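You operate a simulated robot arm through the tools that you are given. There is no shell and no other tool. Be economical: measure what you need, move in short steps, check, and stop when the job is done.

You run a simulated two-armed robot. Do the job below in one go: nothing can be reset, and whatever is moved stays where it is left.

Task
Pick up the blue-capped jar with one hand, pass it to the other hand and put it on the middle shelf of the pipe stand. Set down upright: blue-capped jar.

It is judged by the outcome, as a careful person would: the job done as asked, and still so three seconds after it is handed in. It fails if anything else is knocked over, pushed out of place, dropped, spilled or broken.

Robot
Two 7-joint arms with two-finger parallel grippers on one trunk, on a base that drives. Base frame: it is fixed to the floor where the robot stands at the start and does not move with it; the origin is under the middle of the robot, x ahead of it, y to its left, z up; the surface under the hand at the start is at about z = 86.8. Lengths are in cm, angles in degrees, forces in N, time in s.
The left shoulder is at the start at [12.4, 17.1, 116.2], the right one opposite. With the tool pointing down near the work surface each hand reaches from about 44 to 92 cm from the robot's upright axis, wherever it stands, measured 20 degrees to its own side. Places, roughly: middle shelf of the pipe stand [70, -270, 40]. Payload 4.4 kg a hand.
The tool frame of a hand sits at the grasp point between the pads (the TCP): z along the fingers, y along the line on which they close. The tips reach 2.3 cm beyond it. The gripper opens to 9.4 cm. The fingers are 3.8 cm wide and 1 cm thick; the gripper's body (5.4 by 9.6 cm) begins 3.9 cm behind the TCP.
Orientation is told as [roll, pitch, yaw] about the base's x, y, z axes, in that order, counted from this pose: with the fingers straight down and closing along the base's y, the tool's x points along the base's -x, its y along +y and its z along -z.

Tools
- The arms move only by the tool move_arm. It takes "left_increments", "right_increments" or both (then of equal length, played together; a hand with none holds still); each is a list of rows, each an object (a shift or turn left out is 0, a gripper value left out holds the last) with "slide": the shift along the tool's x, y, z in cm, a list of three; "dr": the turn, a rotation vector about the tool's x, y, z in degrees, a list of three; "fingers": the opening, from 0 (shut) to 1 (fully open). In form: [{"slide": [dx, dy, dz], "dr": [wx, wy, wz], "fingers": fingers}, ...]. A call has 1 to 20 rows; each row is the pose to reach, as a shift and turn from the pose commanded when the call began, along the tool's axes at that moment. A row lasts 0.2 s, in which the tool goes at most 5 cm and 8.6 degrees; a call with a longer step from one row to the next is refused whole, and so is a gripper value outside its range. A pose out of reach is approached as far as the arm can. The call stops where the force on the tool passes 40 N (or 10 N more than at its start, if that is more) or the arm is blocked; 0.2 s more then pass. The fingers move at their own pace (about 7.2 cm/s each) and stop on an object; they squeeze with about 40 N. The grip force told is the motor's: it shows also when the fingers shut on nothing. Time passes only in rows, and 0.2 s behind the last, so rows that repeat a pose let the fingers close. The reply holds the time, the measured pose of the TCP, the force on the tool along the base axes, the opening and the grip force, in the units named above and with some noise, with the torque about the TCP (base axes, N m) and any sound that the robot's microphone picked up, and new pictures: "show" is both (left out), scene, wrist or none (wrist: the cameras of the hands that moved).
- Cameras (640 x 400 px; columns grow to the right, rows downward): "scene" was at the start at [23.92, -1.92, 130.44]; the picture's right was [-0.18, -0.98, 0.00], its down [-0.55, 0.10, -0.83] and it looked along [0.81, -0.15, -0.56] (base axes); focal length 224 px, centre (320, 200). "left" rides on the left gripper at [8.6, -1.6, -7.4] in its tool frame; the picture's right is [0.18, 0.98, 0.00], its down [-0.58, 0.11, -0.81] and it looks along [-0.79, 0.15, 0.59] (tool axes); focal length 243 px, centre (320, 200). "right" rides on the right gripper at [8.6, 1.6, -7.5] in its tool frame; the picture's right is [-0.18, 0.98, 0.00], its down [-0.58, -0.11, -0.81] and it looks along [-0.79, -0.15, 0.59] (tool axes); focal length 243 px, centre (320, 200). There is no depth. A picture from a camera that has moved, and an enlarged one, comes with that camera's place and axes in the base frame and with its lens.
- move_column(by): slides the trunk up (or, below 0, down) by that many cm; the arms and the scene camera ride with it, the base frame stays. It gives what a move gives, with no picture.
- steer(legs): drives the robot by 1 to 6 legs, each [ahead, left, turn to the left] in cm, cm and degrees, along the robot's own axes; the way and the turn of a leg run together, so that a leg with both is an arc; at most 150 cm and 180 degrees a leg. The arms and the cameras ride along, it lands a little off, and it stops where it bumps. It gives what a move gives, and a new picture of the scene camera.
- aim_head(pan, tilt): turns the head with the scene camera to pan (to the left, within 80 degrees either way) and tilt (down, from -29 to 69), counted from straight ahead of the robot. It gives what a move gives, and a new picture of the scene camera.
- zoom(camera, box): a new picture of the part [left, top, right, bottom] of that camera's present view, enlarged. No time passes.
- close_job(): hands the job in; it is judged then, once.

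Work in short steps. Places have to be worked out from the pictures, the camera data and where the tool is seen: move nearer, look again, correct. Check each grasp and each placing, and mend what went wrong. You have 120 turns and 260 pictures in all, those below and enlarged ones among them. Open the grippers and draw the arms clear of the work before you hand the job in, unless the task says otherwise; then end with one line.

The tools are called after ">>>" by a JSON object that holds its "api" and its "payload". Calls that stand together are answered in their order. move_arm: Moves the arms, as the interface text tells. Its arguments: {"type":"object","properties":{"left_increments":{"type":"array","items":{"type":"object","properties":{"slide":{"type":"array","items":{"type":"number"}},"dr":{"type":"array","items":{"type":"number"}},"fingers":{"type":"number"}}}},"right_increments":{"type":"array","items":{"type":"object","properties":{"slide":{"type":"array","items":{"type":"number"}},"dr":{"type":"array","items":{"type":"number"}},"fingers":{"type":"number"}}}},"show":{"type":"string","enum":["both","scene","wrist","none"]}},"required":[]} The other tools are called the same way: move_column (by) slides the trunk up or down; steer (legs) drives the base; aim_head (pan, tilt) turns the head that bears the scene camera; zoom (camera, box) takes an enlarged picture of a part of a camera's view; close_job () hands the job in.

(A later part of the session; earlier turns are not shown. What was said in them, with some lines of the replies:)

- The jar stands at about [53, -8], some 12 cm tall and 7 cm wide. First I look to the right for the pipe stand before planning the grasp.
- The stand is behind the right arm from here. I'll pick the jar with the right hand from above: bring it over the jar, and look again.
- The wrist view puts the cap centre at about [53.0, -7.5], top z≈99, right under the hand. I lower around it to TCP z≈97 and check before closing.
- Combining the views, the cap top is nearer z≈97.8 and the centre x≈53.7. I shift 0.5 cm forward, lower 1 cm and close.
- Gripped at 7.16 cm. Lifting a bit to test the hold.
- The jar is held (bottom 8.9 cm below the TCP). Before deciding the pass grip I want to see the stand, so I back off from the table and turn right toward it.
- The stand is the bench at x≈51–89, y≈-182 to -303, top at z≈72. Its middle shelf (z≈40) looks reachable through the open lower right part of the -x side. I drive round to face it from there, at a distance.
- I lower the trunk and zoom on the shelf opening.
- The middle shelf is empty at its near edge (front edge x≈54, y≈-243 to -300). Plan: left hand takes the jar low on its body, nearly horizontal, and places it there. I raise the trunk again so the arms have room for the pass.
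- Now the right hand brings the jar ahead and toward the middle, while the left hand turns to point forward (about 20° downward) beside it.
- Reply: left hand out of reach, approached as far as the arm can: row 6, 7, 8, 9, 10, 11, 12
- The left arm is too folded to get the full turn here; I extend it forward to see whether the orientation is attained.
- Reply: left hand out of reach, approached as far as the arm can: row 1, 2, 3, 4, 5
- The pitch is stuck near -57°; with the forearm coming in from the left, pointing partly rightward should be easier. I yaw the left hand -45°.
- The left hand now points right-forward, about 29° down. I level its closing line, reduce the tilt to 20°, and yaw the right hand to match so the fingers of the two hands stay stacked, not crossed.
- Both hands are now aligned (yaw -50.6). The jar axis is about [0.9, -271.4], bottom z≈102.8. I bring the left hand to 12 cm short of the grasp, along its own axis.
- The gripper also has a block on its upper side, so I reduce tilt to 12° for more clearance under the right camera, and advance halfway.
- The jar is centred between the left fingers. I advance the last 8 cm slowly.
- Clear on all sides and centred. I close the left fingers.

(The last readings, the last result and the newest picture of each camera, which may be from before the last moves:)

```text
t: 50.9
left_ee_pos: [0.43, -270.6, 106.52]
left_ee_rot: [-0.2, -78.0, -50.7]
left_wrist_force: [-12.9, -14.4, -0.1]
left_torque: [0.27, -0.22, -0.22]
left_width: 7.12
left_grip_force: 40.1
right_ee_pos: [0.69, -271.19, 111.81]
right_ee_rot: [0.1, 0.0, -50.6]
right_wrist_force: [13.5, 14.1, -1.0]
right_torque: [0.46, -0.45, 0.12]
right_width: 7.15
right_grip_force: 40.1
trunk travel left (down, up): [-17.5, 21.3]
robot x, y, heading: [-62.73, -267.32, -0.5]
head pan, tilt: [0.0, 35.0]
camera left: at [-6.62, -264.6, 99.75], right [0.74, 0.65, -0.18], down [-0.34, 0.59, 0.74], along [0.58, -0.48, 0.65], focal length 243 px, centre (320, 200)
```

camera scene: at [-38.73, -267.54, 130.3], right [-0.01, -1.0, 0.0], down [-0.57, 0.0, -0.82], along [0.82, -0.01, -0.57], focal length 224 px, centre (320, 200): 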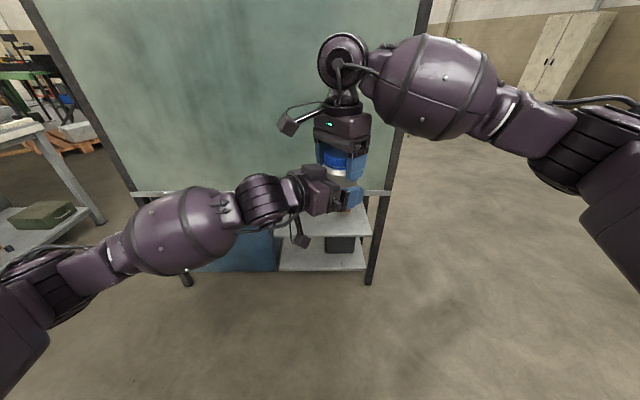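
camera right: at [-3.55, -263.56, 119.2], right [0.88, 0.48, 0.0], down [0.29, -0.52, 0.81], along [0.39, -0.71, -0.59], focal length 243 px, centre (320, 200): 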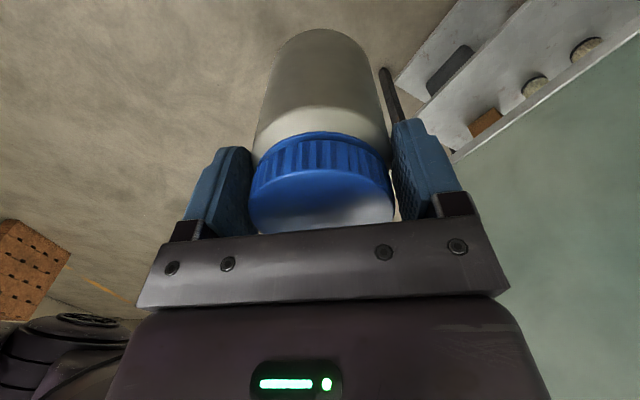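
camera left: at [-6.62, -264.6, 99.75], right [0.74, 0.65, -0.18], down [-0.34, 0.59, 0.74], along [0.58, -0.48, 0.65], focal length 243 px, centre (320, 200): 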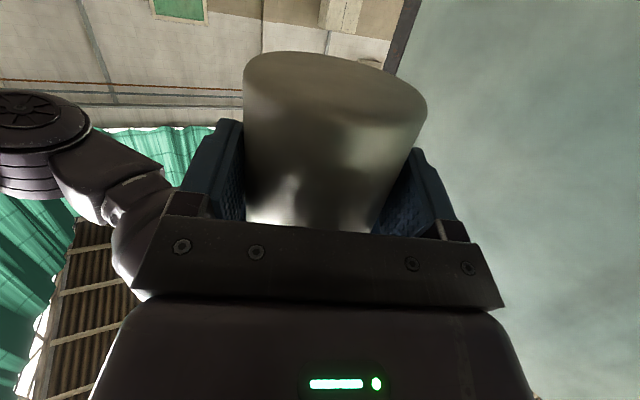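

Both hold it (7.12 cm); a 19 N sideways strain remains, so I ease the left hand 0.25 cm along -y, then open the right and see.

>>> {"api": "move_arm", "payload": {"left_increments": [{"slide": [0, -0.25, 0], "fingers": 0}, {"slide": [0, -0.25, 0], "fingers": 0}], "show": "none"}}

>>> {"api": "move_arm", "payload": {"right_increments": [{"fingers": 1}, {"fingers": 1}, {"fingers": 1}, {"fingers": 1}], "show": "scene"}}

>>> {"api": "zoom", "payload": {"camera": "right", "box": [160, 0, 480, 240]}}

```text
t: 51.5
left_ee_pos: [0.3, -270.7, 106.41]
left_ee_rot: [0.0, -78.0, -50.6]
left_wrist_force: [-5.1, -4.2, 0.7]
left_torque: [-0.62, -0.24, -0.55]
left_width: 7.1
left_grip_force: 39.6
right_ee_pos: [0.72, -271.05, 111.7]
right_ee_rot: [-0.2, 0.0, -50.5]
right_wrist_force: [5.8, 4.2, -1.0]
right_torque: [0.84, -0.02, 0.53]
right_width: 7.16
right_grip_force: 39.7
trunk travel left (down, up): [-17.5, 21.3]
robot x, y, heading: [-62.83, -267.09, -0.6]
head pan, tilt: [0.0, 35.0]
```

```text
t: 52.5
left_ee_pos: [0.23, -270.78, 106.45]
left_ee_rot: [0.1, -78.0, -50.7]
left_wrist_force: [0.0, -0.3, 0.4]
left_torque: [0.0, 0.01, -0.01]
left_width: 7.08
left_grip_force: 40.2
right_ee_pos: [0.72, -271.25, 111.73]
right_ee_rot: [0.0, 0.1, -50.5]
right_wrist_force: [0.3, -0.2, 1.1]
right_torque: [0.02, 0.0, 0.02]
right_width: 9.39
right_grip_force: 0.1
trunk travel left (down, up): [-17.5, 21.3]
robot x, y, heading: [-62.88, -267.25, -0.4]
head pan, tilt: [0.0, 35.0]
camera scene: at [-38.72, -267.55, 130.3], right [-0.01, -1.0, 0.0], down [-0.57, 0.01, -0.82], along [0.82, -0.01, -0.57], focal length 224 px, centre (320, 200)
```

scene: 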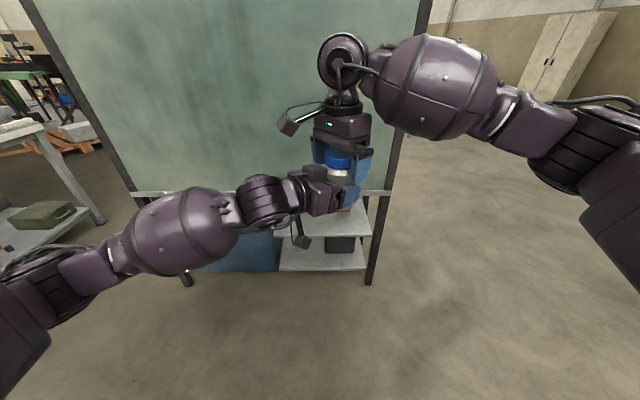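

```text
1.67 times, centred on (320, 120) of right
camera zoom: at [-3.57, -263.56, 119.21], right [0.88, 0.48, 0.0], down [0.29, -0.52, 0.81], along [0.39, -0.71, -0.59], focal length 404 px, centre (320, 333)
```

zoom: 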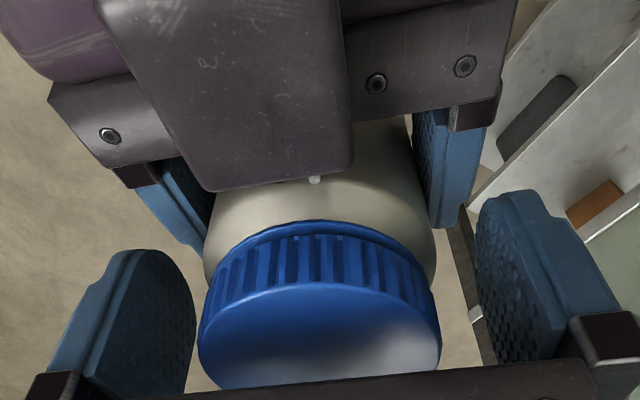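

The left hand holds the jar alone, with the right open and clear of the cap. I raise the right hand straight up and swing it away to the right.

>>> {"api": "move_arm", "payload": {"right_increments": [{"slide": [0, 0, -3]}, {"slide": [0, 0, -6]}, {"slide": [0, 0, -9]}, {"slide": [0, 0, -13]}, {"slide": [0, -4, -13]}, {"slide": [0, -8.5, -13]}, {"slide": [0, -13, -13]}, {"slide": [1, -17.5, -13]}, {"slide": [2, -22, -13]}]}}

>>> {"api": "zoom", "payload": {"camera": "scene", "box": [200, 90, 420, 230]}}

```text
t: 54.5
left_ee_pos: [0.18, -271.0, 106.54]
left_ee_rot: [0.3, -78.0, -50.9]
left_wrist_force: [0.2, -0.3, 0.6]
left_torque: [0.01, 0.0, 0.01]
left_width: 7.08
left_grip_force: 40.0
right_ee_pos: [-17.49, -283.99, 124.78]
right_ee_rot: [-0.1, 0.0, -50.4]
right_wrist_force: [-1.3, -0.4, 1.0]
right_torque: [0.02, -0.02, -0.01]
right_width: 9.38
right_grip_force: 0.0
trunk travel left (down, up): [-17.5, 21.3]
robot x, y, heading: [-62.56, -267.0, -0.7]
head pan, tilt: [0.0, 35.0]
camera scene: at [-38.82, -267.63, 130.33], right [-0.01, -1.0, 0.0], down [-0.57, 0.01, -0.82], along [0.82, -0.01, -0.57], focal length 224 px, centre (320, 200)
camera right: at [-21.79, -276.29, 132.31], right [0.88, 0.48, 0.0], down [0.29, -0.52, 0.81], along [0.39, -0.71, -0.59], focal length 243 px, centre (320, 200)
```

scene: 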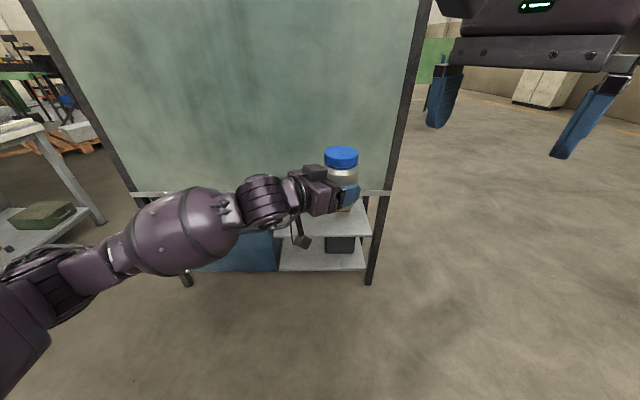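
right: 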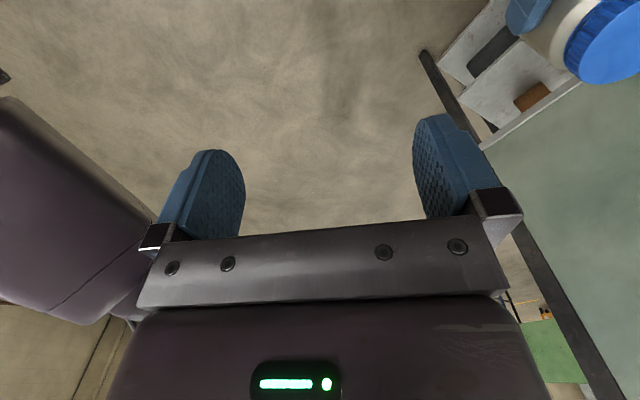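

```text
2.86 times, centred on (310, 160) of scene
camera zoom: at [-38.82, -267.63, 130.33], right [-0.01, -1.0, 0.0], down [-0.57, 0.01, -0.82], along [0.82, -0.01, -0.57], focal length 639 px, centre (349, 314)
```

zoom: 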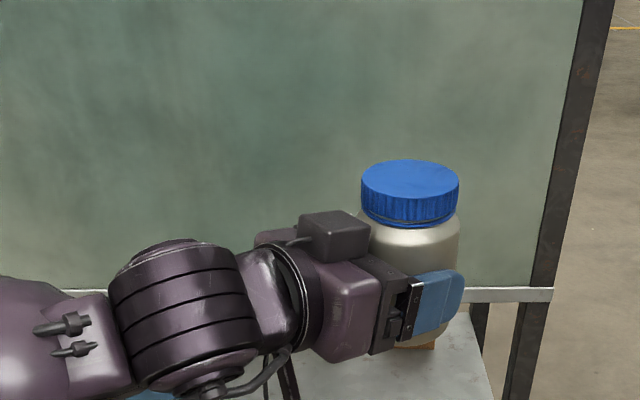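

The pass succeeded: jar upright in the left hand, bottom ≈3.6 cm below its TCP. Now I lower the trunk in stages, watching the left hand's orientation.

>>> {"api": "move_column", "payload": {"by": -9}}

```text
t: 55.8
left_ee_pos: [0.14, -270.82, 97.76]
left_ee_rot: [0.9, -78.0, -51.6]
left_wrist_force: [-0.5, 0.3, 0.1]
left_torque: [0.04, 0.04, 0.02]
left_width: 7.1
left_grip_force: 40.3
right_ee_pos: [-17.79, -283.81, 116.09]
right_ee_rot: [0.3, -0.1, -50.4]
right_wrist_force: [-0.2, 0.6, 0.9]
right_torque: [0.02, -0.05, -0.01]
right_width: 9.4
right_grip_force: 0.0
trunk travel left (down, up): [-8.5, 30.3]
robot x, y, heading: [-62.84, -267.1, -0.5]
head pan, tilt: [0.0, 35.0]
```

>>> {"api": "move_column", "payload": {"by": -8}}

>>> {"api": "aim_head", "payload": {"pan": 0, "tilt": 35}}

```text
t: 57.0
left_ee_pos: [0.13, -270.76, 89.76]
left_ee_rot: [0.6, -78.2, -51.2]
left_wrist_force: [0.1, -0.2, -0.1]
left_torque: [0.05, 0.05, 0.02]
left_width: 7.08
left_grip_force: 40.0
right_ee_pos: [-17.76, -283.66, 107.86]
right_ee_rot: [0.0, 0.0, -50.4]
right_wrist_force: [-0.9, -0.3, 0.7]
right_torque: [0.02, -0.04, -0.04]
right_width: 9.42
right_grip_force: 0.1
trunk travel left (down, up): [-0.5, 38.3]
robot x, y, heading: [-63.08, -267.27, -0.4]
head pan, tilt: [0.0, 35.0]
```

```text
t: 57.5
left_ee_pos: [0.28, -270.81, 89.41]
left_ee_rot: [-0.1, -78.0, -50.6]
left_wrist_force: [-0.4, -0.9, -0.9]
left_torque: [0.02, 0.03, -0.03]
left_width: 7.06
left_grip_force: 39.6
right_ee_pos: [-17.61, -283.74, 107.76]
right_ee_rot: [0.1, 0.0, -50.5]
right_wrist_force: [0.7, -0.2, -0.9]
right_torque: [-0.01, 0.02, -0.01]
right_width: 9.41
right_grip_force: 0.0
trunk travel left (down, up): [-0.5, 38.3]
robot x, y, heading: [-62.69, -266.81, -0.5]
head pan, tilt: [0.0, 35.0]
camera scene: at [-23.58, -267.68, 109.67], right [-0.01, -1.0, 0.0], down [-0.57, 0.01, -0.82], along [0.82, -0.01, -0.57], focal length 224 px, centre (320, 200)
```

scene: 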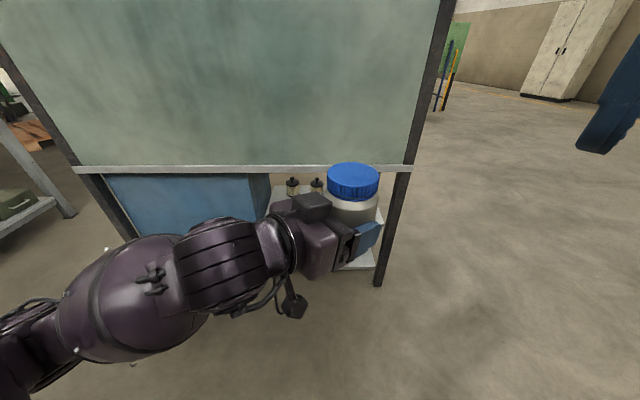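

Orientation stayed. Now I lower the left hand straight down by 42 cm, still well in front of the stand.

>>> {"api": "move_arm", "payload": {"left_increments": [{"slide": [4.1, 0, 0.87]}, {"slide": [8.2, 0, 1.75]}, {"slide": [12.3, 0, 2.62]}, {"slide": [16.4, 0, 3.5]}, {"slide": [20.5, 0, 4.37]}, {"slide": [24.6, 0, 5.24]}, {"slide": [28.7, 0, 6.1]}, {"slide": [32.8, 0, 7]}, {"slide": [36.9, 0, 7.86]}, {"slide": [41.1, 0, 8.74]}, {"slide": [41.1, 0, 8.74]}], "show": "scene"}}

```text
t: 60.0
left_ee_pos: [3.04, -268.84, 47.59]
left_ee_rot: [-6.8, -77.8, -45.1]
left_wrist_force: [0.7, -0.3, -0.2]
left_torque: [0.01, 0.04, 0.02]
left_width: 7.08
left_grip_force: 40.2
left hand out of reach, approached as far as the arm can: row 4, 5, 6, 7, 8, 9, 10, 11
right_ee_pos: [-17.55, -283.79, 107.79]
right_ee_rot: [0.0, 0.0, -50.5]
right_wrist_force: [0.2, -0.2, -0.3]
right_torque: [-0.01, 0.03, 0.02]
right_width: 9.37
right_grip_force: 0.1
trunk travel left (down, up): [-0.5, 38.3]
robot x, y, heading: [-63.02, -266.85, -0.5]
head pan, tilt: [0.0, 35.0]
camera scene: at [-23.6, -267.67, 109.67], right [-0.01, -1.0, 0.0], down [-0.57, 0.0, -0.82], along [0.82, -0.01, -0.57], focal length 224 px, centre (320, 200)
```

scene: 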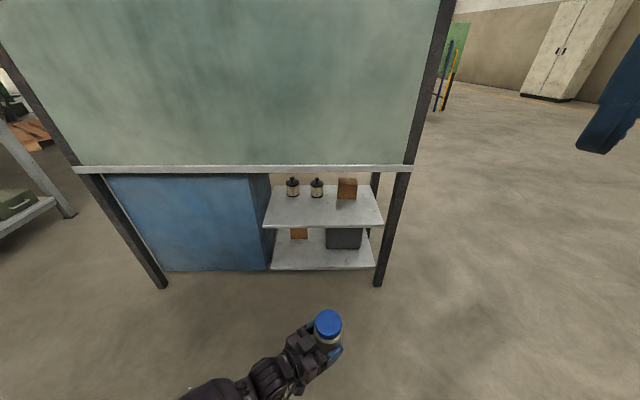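

The hand is low enough at z≈47.6 and the jar is upright within ~1.4°. Its camera hangs below, so it must stay in front of the shelf edge (x≈56); I therefore want the hand to point more squarely at the stand. I test extending 10 cm ahead with 20° of yaw back.

>>> {"api": "move_arm", "payload": {"left_increments": [{"slide": [-0.5, 2.6, 2.0], "dr": [-6.5, -0.2, -1.4]}, {"slide": [-1.0, 5.2, 4.0], "dr": [-13, -0.3, -2.8]}, {"slide": [-1.5, 7.85, 6.0], "dr": [-19.5, -0.5, -4.2]}, {"slide": [-1.5, 7.85, 6.0], "dr": [-19.5, -0.5, -4.2]}], "show": "scene"}}

```text
t: 61.0
left_ee_pos: [14.39, -264.9, 47.5]
left_ee_rot: [-11.5, -77.7, -26.1]
left_wrist_force: [-0.4, -0.8, -0.2]
left_torque: [0.02, -0.02, 0.04]
left_width: 7.11
left_grip_force: 40.1
left hand out of reach, approached as far as the arm can: row 1, 2, 3, 4
right_ee_pos: [-17.58, -283.87, 107.93]
right_ee_rot: [0.0, -0.1, -50.5]
right_wrist_force: [0.1, 0.2, 1.0]
right_torque: [0.01, 0.01, 0.04]
right_width: 9.39
right_grip_force: 0.1
trunk travel left (down, up): [-0.5, 38.3]
robot x, y, heading: [-62.74, -266.91, -0.6]
head pan, tilt: [0.0, 35.0]
camera scene: at [-23.58, -267.68, 109.66], right [-0.01, -1.0, 0.0], down [-0.57, 0.01, -0.82], along [0.82, -0.01, -0.57], focal length 224 px, centre (320, 200)
```

scene: 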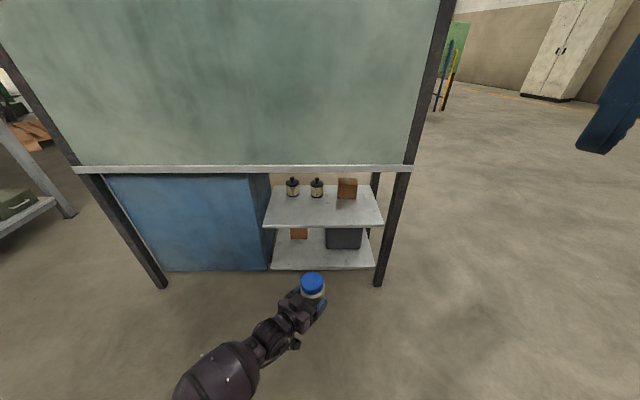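

The arm now reaches [77, 3] ahead of the robot pointing ~37° to the right, jar within 2.4° of upright. With the robot turned 20° left the hand will point nearly squarely into the shelf. I turn, then shift to a standoff.

>>> {"api": "steer", "payload": {"legs": [[0, 0, 20.6], [16.4, -41.8, 0]]}}

>>> {"api": "aim_head", "payload": {"pan": 0, "tilt": 42}}

>>> {"api": "zoom", "payload": {"camera": "scene", "box": [160, 60, 420, 280]}}

```text
t: 66.2
left_ee_pos: [38.46, -271.91, 47.47]
left_ee_rot: [-11.6, -77.8, -6.2]
left_wrist_force: [0.4, -0.6, -0.6]
left_torque: [0.0, 0.05, 0.01]
left_width: 7.08
left_grip_force: 40.6
right_ee_pos: [15.01, -300.39, 107.72]
right_ee_rot: [-0.1, 0.1, -30.5]
right_wrist_force: [0.5, -0.7, 0.7]
right_torque: [0.02, 0.0, 0.01]
right_width: 9.39
right_grip_force: 0.1
trunk travel left (down, up): [-0.5, 38.3]
robot x, y, heading: [-33.08, -300.01, 19.5]
head pan, tilt: [0.0, 35.0]
camera scene: at [3.63, -287.41, 109.66], right [0.34, -0.94, 0.0], down [-0.54, -0.19, -0.82], along [0.77, 0.27, -0.57], focal length 224 px, centre (320, 200)
```

scene: 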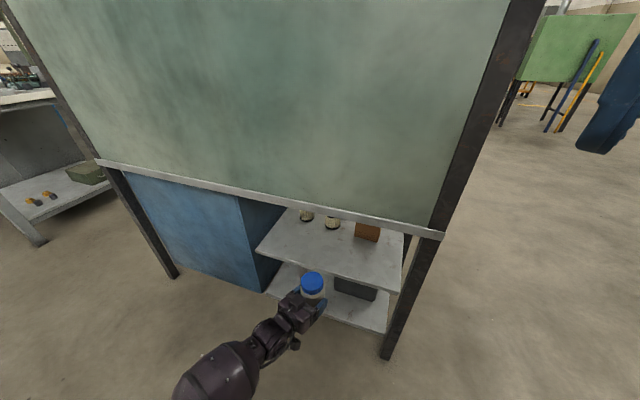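

```text
t: 66.9
left_ee_pos: [38.45, -271.86, 47.44]
left_ee_rot: [-11.5, -77.8, -6.1]
left_wrist_force: [-1.4, 0.8, 0.4]
left_torque: [0.0, 0.01, -0.04]
left_width: 7.06
left_grip_force: 39.6
right_ee_pos: [14.98, -300.39, 107.79]
right_ee_rot: [0.0, -0.1, -30.3]
right_wrist_force: [0.6, 0.0, 0.4]
right_torque: [0.02, 0.01, -0.02]
right_width: 9.41
right_grip_force: 0.1
trunk travel left (down, up): [-0.5, 38.3]
robot x, y, heading: [-33.26, -300.15, 20.1]
head pan, tilt: [0.0, 42.0]
camera scene: at [3.21, -287.55, 108.62], right [0.34, -0.94, 0.0], down [-0.63, -0.22, -0.74], along [0.7, 0.25, -0.67], focal length 224 px, centre (320, 200)
```

scene: 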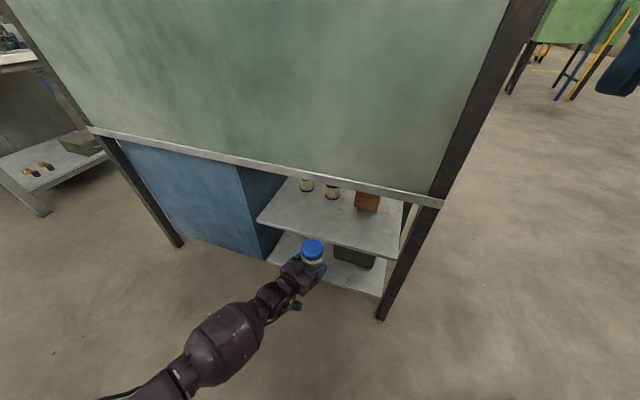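

```text
1.82 times, centred on (290, 170) of scene
camera zoom: at [3.21, -287.55, 108.62], right [0.34, -0.94, 0.0], down [-0.63, -0.22, -0.74], along [0.7, 0.25, -0.67], focal length 406 px, centre (374, 254)
```

zoom: 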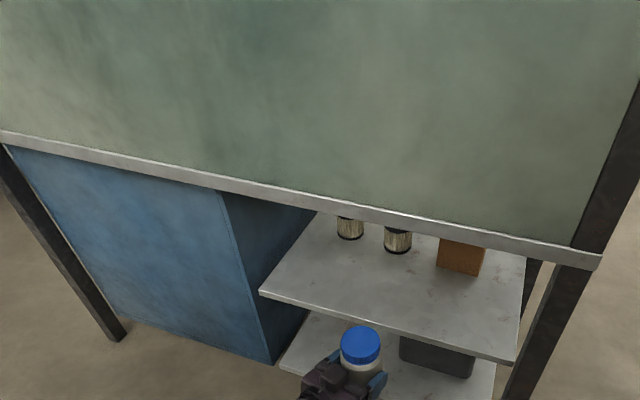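

Shelf front edge computes to x≈54.5, y≈-241 to -298; the jar axis is at [39.4, -272.2], bottom ≈3.9 cm above the shelf. I drive 15 cm in along world x first.

>>> {"api": "steer", "payload": {"legs": [[14.1, -5.1, 0]]}}

>>> {"api": "zoom", "payload": {"camera": "left", "box": [0, 0, 640, 400]}}

>>> {"api": "zoom", "payload": {"camera": "scene", "box": [200, 140, 400, 320]}}

```text
t: 68.3
left_ee_pos: [53.23, -271.87, 47.33]
left_ee_rot: [-11.6, -77.8, -5.9]
left_wrist_force: [-0.7, 0.3, -0.6]
left_torque: [-0.01, -0.01, -0.01]
left_width: 7.08
left_grip_force: 39.3
right_ee_pos: [30.07, -300.51, 107.74]
right_ee_rot: [-0.1, -0.1, -30.4]
right_wrist_force: [1.1, -0.3, 0.5]
right_torque: [0.01, 0.03, -0.04]
right_width: 9.39
right_grip_force: 0.0
trunk travel left (down, up): [-0.5, 38.3]
robot x, y, heading: [-17.98, -300.31, 19.5]
head pan, tilt: [0.0, 42.0]
camera scene: at [18.23, -287.64, 108.59], right [0.34, -0.94, 0.0], down [-0.63, -0.22, -0.74], along [0.7, 0.25, -0.67], focal length 224 px, centre (320, 200)
```

scene: 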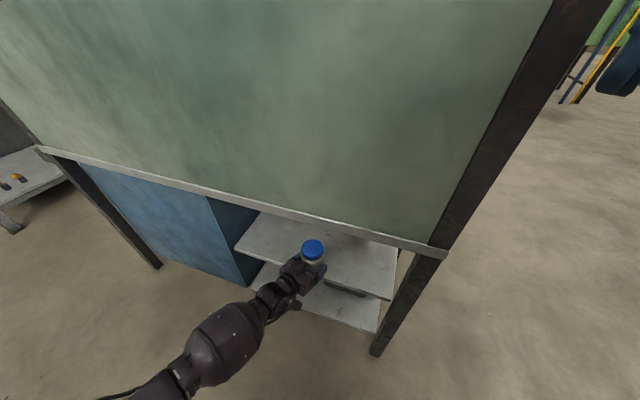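

```text
1.00 times, centred on (320, 200) of left (not enlarged: the box is as wide or as high as the picture)
camera zoom: at [44.14, -270.93, 40.69], right [0.25, 0.94, -0.22], down [-0.6, 0.33, 0.73], along [0.76, -0.05, 0.65], focal length 243 px, centre (320, 200)
```

zoom: 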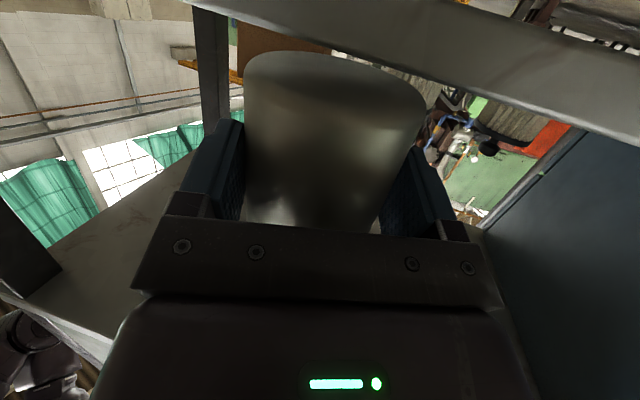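

```text
2.22 times, centred on (300, 230) of scene
camera zoom: at [18.23, -287.64, 108.59], right [0.34, -0.94, 0.0], down [-0.63, -0.22, -0.74], along [0.7, 0.25, -0.67], focal length 497 px, centre (364, 133)
```

zoom: 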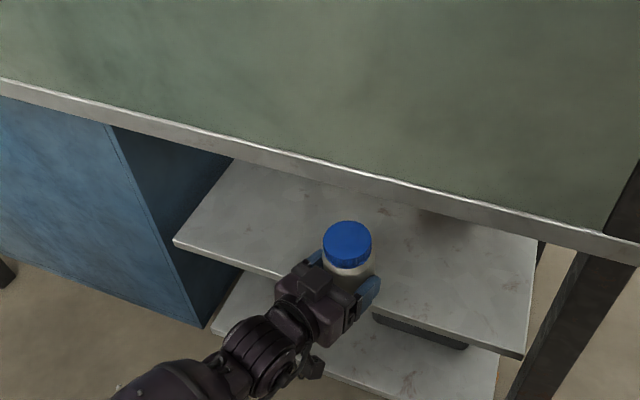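

From the wrist view the shelf's top is nearer z≈42 and its edge x≈53, so clearance is ~1.7 cm. I raise the trunk 1 cm for safety and drive the remaining ~5.3 cm in.

>>> {"api": "move_column", "payload": {"by": 1}}

>>> {"api": "steer", "payload": {"legs": [[5.0, -1.8, 0]]}}

>>> {"api": "zoom", "payload": {"camera": "left", "box": [0, 0, 640, 400]}}

>>> {"api": "zoom", "payload": {"camera": "scene", "box": [220, 180, 400, 320]}}

```text
t: 68.9
left_ee_pos: [53.28, -271.81, 48.2]
left_ee_rot: [-11.6, -77.7, -5.9]
left_wrist_force: [0.1, 0.4, -0.3]
left_torque: [-0.02, 0.03, 0.02]
left_width: 7.09
left_grip_force: 39.6
right_ee_pos: [30.02, -300.43, 108.68]
right_ee_rot: [-0.1, 0.1, -30.3]
right_wrist_force: [0.6, 0.0, -0.7]
right_torque: [0.01, 0.03, -0.01]
right_width: 9.37
right_grip_force: 0.0
trunk travel left (down, up): [-1.5, 37.3]
robot x, y, heading: [-18.94, -300.35, 19.8]
head pan, tilt: [0.0, 42.0]
```

```text
t: 69.8
left_ee_pos: [58.56, -272.03, 48.34]
left_ee_rot: [-11.7, -77.7, -6.1]
left_wrist_force: [-0.1, -0.4, -0.2]
left_torque: [0.04, 0.01, 0.02]
left_width: 7.08
left_grip_force: 39.9
right_ee_pos: [35.23, -300.58, 108.72]
right_ee_rot: [-0.2, 0.0, -30.4]
right_wrist_force: [0.4, -0.1, -0.3]
right_torque: [0.0, 0.03, -0.04]
right_width: 9.39
right_grip_force: 0.1
trunk travel left (down, up): [-1.5, 37.3]
robot x, y, heading: [-12.79, -300.43, 19.8]
head pan, tilt: [0.0, 42.0]
camera scene: at [22.96, -287.86, 109.69], right [0.34, -0.94, 0.0], down [-0.63, -0.22, -0.74], along [0.7, 0.25, -0.67], focal length 224 px, centre (320, 200)
```

scene: 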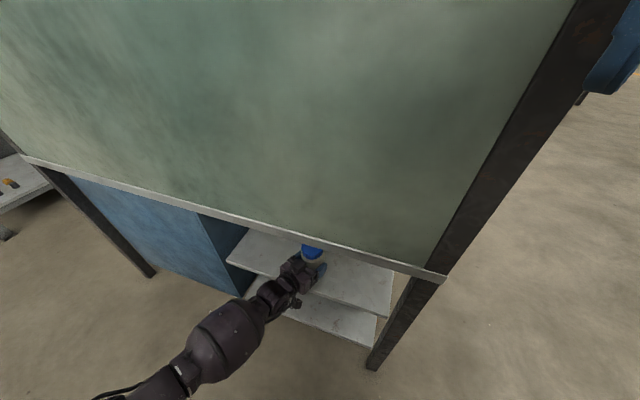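

```text
1.00 times, centred on (320, 200) of left (not enlarged: the box is as wide or as high as the picture)
camera zoom: at [49.36, -270.96, 41.67], right [0.25, 0.94, -0.22], down [-0.6, 0.33, 0.73], along [0.76, -0.05, 0.65], focal length 243 px, centre (320, 200)
```

zoom: 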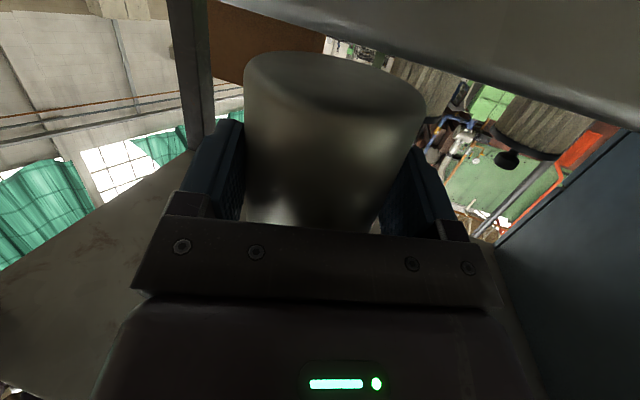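

```text
2.86 times, centred on (310, 250) of scene
camera zoom: at [22.96, -287.86, 109.69], right [0.34, -0.94, 0.0], down [-0.63, -0.22, -0.74], along [0.7, 0.25, -0.67], focal length 639 px, centre (349, 57)
```

zoom: 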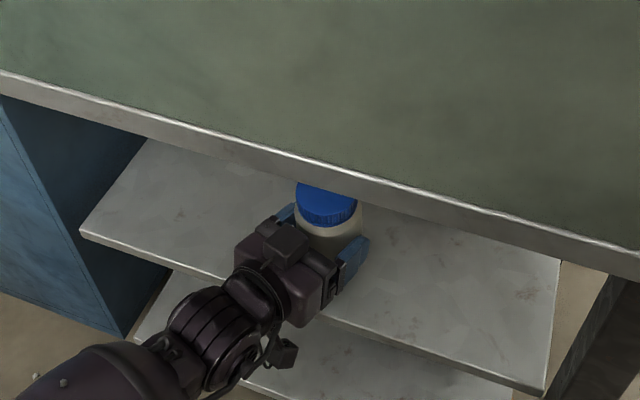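

Jar axis is now at ≈[59.5, -272.3], bottom z≈44.7. I lower slowly with the arm, watching the force.

>>> {"api": "move_arm", "payload": {"left_increments": [{"slide": [0.49, 0.02, 0.1]}, {"slide": [0.98, 0.04, 0.21]}, {"slide": [1.47, 0.06, 0.31]}, {"slide": [1.76, 0.08, 0.38]}, {"slide": [1.76, 0.08, 0.38]}], "show": "wrist"}}

```text
t: 71.0
left_ee_pos: [58.68, -271.99, 46.6]
left_ee_rot: [-11.6, -78.0, -6.0]
left_wrist_force: [0.3, 0.6, 1.6]
left_torque: [0.1, -0.03, 0.0]
left_width: 7.07
left_grip_force: 39.9
right_ee_pos: [35.06, -300.48, 108.8]
right_ee_rot: [0.0, 0.0, -30.4]
right_wrist_force: [0.4, -0.3, -1.0]
right_torque: [0.0, 0.04, 0.02]
right_width: 9.41
right_grip_force: 0.1
trunk travel left (down, up): [-1.5, 37.3]
robot x, y, heading: [-13.1, -300.35, 19.8]
head pan, tilt: [0.0, 42.0]
camera left: at [49.33, -270.98, 39.98], right [0.26, 0.94, -0.22], down [-0.6, 0.33, 0.73], along [0.76, -0.05, 0.65], focal length 243 px, centre (320, 200)
```

left: 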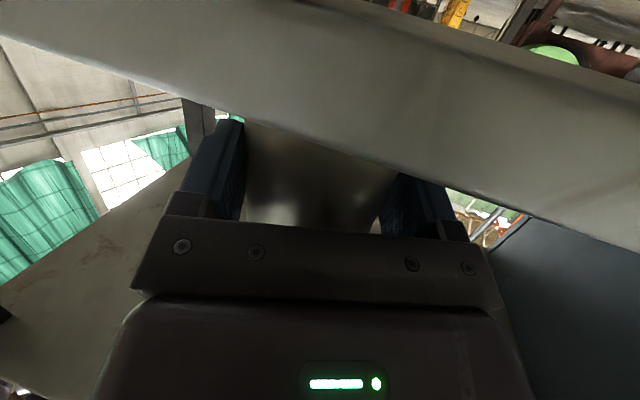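

Shelf top now computes to z≈42.3; jar bottom ≈43. I continue in 0.2 cm steps.

>>> {"api": "move_arm", "payload": {"left_increments": [{"slide": [0.2, 0.01, 0.04]}, {"slide": [0.39, 0.02, 0.08]}, {"slide": [0.49, 0.02, 0.1]}], "show": "none"}}

```text
t: 71.8
left_ee_pos: [58.76, -271.94, 46.48]
left_ee_rot: [-11.5, -78.1, -6.2]
left_wrist_force: [-4.8, -2.9, 20.9]
left_torque: [0.26, -0.02, -0.02]
left_width: 7.07
left_grip_force: 40.5
right_ee_pos: [34.99, -300.6, 108.93]
right_ee_rot: [0.1, -0.1, -30.3]
right_wrist_force: [-0.7, 0.1, 0.0]
right_torque: [0.01, -0.02, -0.01]
right_width: 9.4
right_grip_force: 0.0
trunk travel left (down, up): [-1.5, 37.3]
robot x, y, heading: [-12.79, -300.54, 19.6]
head pan, tilt: [0.0, 42.0]
```

Contact at the jar's bottom (21 N, acting about under the jar axis). I ease up slightly and open the left fingers.

>>> {"api": "move_arm", "payload": {"left_increments": [{"slide": [-0.25, -0.01, -0.05]}, {"slide": [-0.25, -0.01, -0.05], "fingers": 0.85}, {"slide": [-0.25, -0.01, -0.05], "fingers": 1}, {"slide": [-0.25, -0.01, -0.05], "fingers": 1}, {"slide": [-0.25, -0.01, -0.05], "fingers": 1}], "show": "both"}}

>>> {"api": "zoom", "payload": {"camera": "scene", "box": [220, 180, 400, 320]}}

```text
t: 73.0
left_ee_pos: [58.52, -271.86, 46.44]
left_ee_rot: [-11.6, -77.8, -6.1]
left_wrist_force: [0.5, -1.0, 0.7]
left_torque: [0.01, -0.02, -0.02]
left_width: 9.4
left_grip_force: 0.1
right_ee_pos: [35.13, -300.58, 108.74]
right_ee_rot: [0.0, -0.1, -30.4]
right_wrist_force: [0.6, 0.3, -0.4]
right_torque: [0.01, -0.03, -0.03]
right_width: 9.39
right_grip_force: 0.0
trunk travel left (down, up): [-1.5, 37.3]
robot x, y, heading: [-13.28, -300.18, 19.6]
head pan, tilt: [0.0, 42.0]
camera scene: at [22.89, -287.87, 109.72], right [0.34, -0.94, 0.0], down [-0.63, -0.22, -0.74], along [0.7, 0.25, -0.67], focal length 224 px, centre (320, 200)
camera left: at [49.34, -270.92, 39.68], right [0.25, 0.94, -0.22], down [-0.6, 0.33, 0.73], along [0.76, -0.05, 0.65], focal length 243 px, centre (320, 200)
```

scene: 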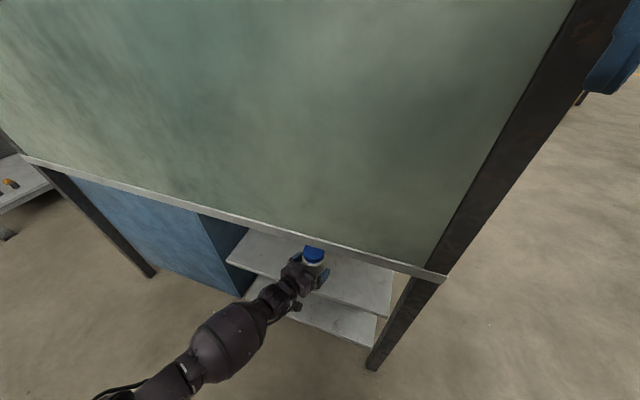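
left: 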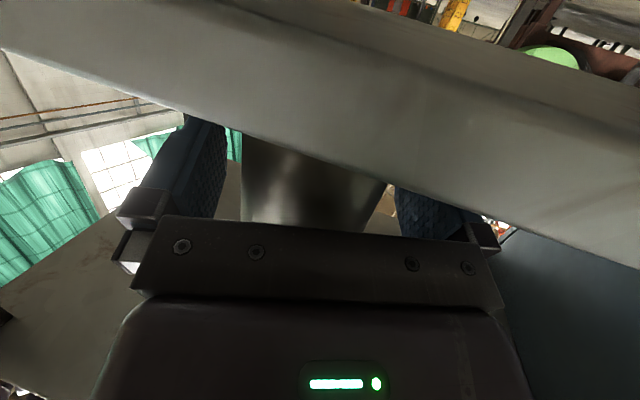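

```text
2.86 times, centred on (310, 250) of scene
camera zoom: at [22.89, -287.87, 109.72], right [0.34, -0.94, 0.0], down [-0.63, -0.22, -0.74], along [0.7, 0.25, -0.67], focal length 639 px, centre (349, 57)
```

zoom: 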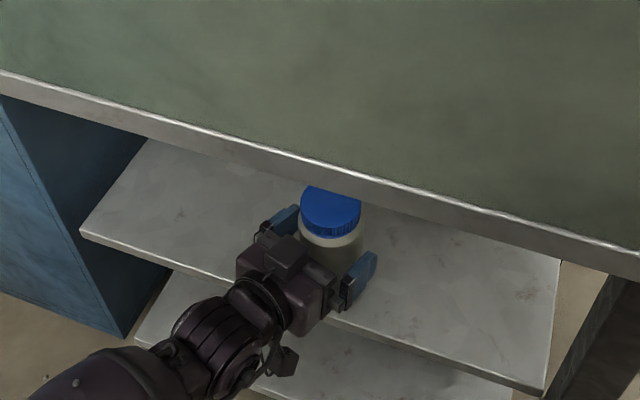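

The jar stands free between the open fingers. I back the whole robot out along the fingers' direction, so the hand leaves without turning.

>>> {"api": "steer", "payload": {"legs": [[-15.8, 12.1, 0]]}}

>>> {"api": "zoom", "payload": {"camera": "scene", "box": [220, 120, 400, 280]}}

```text
t: 74.7
left_ee_pos: [39.52, -265.95, 46.39]
left_ee_rot: [-11.5, -77.7, -6.1]
left_wrist_force: [0.0, 0.0, 0.0]
left_torque: [-0.03, -0.01, 0.01]
left_width: 9.38
left_grip_force: 0.0
right_ee_pos: [16.05, -294.55, 108.89]
right_ee_rot: [0.0, 0.0, -30.4]
right_wrist_force: [-0.4, 0.6, -0.1]
right_torque: [0.02, -0.01, 0.0]
right_width: 9.4
right_grip_force: 0.0
trunk travel left (down, up): [-1.5, 37.3]
robot x, y, heading: [-32.35, -294.35, 19.5]
head pan, tilt: [0.0, 42.0]
camera scene: at [3.87, -281.88, 109.73], right [0.34, -0.94, 0.0], down [-0.63, -0.22, -0.74], along [0.7, 0.25, -0.67], focal length 224 px, centre (320, 200)
```

scene: 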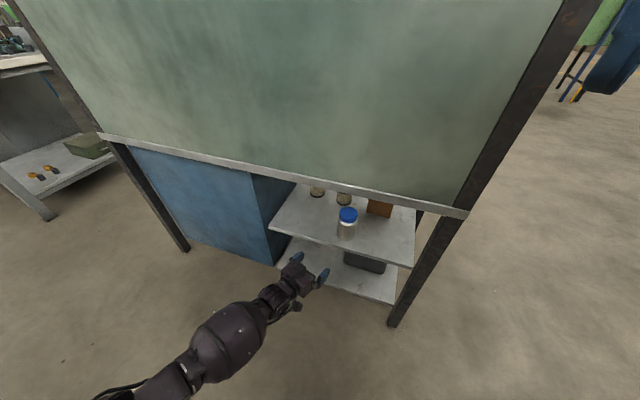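

```text
2.50 times, centred on (310, 200) of scene
camera zoom: at [3.87, -281.88, 109.73], right [0.34, -0.94, 0.0], down [-0.63, -0.22, -0.74], along [0.7, 0.25, -0.67], focal length 559 px, centre (345, 200)
```

zoom: 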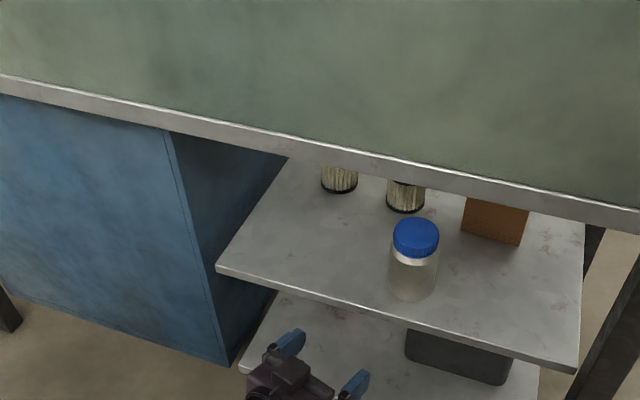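

The jar stands upright on the middle shelf, well inside the edge, and the other items are undisturbed. I back off further to leave the arms clear of the work and check once more.

>>> {"api": "steer", "payload": {"legs": [[-25, 8, 0]]}}

>>> {"api": "zoom", "payload": {"camera": "scene", "box": [240, 90, 420, 250]}}

```text
t: 76.6
left_ee_pos: [13.65, -266.75, 46.45]
left_ee_rot: [-11.6, -77.8, -6.1]
left_wrist_force: [-0.3, 0.2, -0.1]
left_torque: [0.04, 0.04, 0.01]
left_width: 9.4
left_grip_force: 0.0
right_ee_pos: [-9.88, -295.38, 108.77]
right_ee_rot: [0.0, -0.1, -30.4]
right_wrist_force: [-0.4, -0.8, -0.3]
right_torque: [0.01, -0.03, -0.01]
right_width: 9.4
right_grip_force: 0.1
trunk travel left (down, up): [-1.5, 37.3]
robot x, y, heading: [-57.89, -295.48, 19.7]
head pan, tilt: [0.0, 42.0]
camera scene: at [-22.14, -282.7, 109.74], right [0.34, -0.94, 0.0], down [-0.63, -0.22, -0.74], along [0.7, 0.25, -0.67], focal length 224 px, centre (320, 200)
```

scene: 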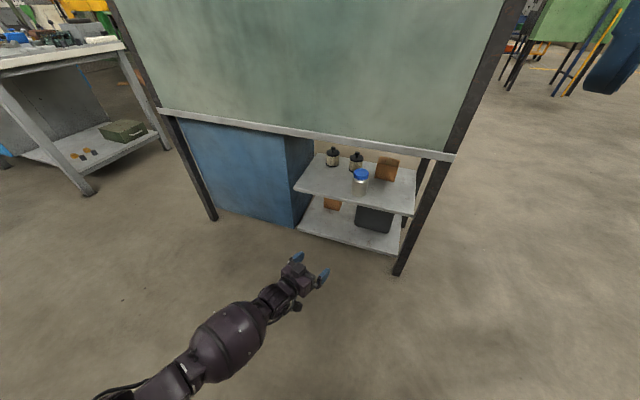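

```text
2.50 times, centred on (330, 170) of scene
camera zoom: at [-22.14, -282.7, 109.74], right [0.34, -0.94, 0.0], down [-0.63, -0.22, -0.74], along [0.7, 0.25, -0.67], focal length 559 px, centre (295, 275)
```

zoom: 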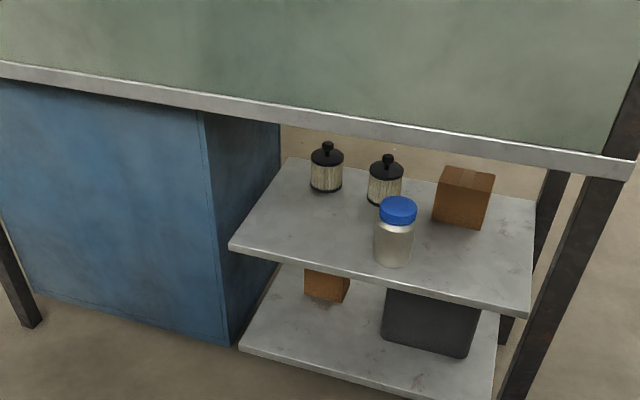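

The jar is upright on the middle shelf, both grippers are open and clear; I hand the job in.

>>> {"api": "close_job", "payload": {}}

```text
The job is handed in.
```

The blue-capped jar was picked up with the right hand, passed to the left, and set upright on the middle shelf of the pipe stand; nothing else was seen to move, and both grippers are open and clear.
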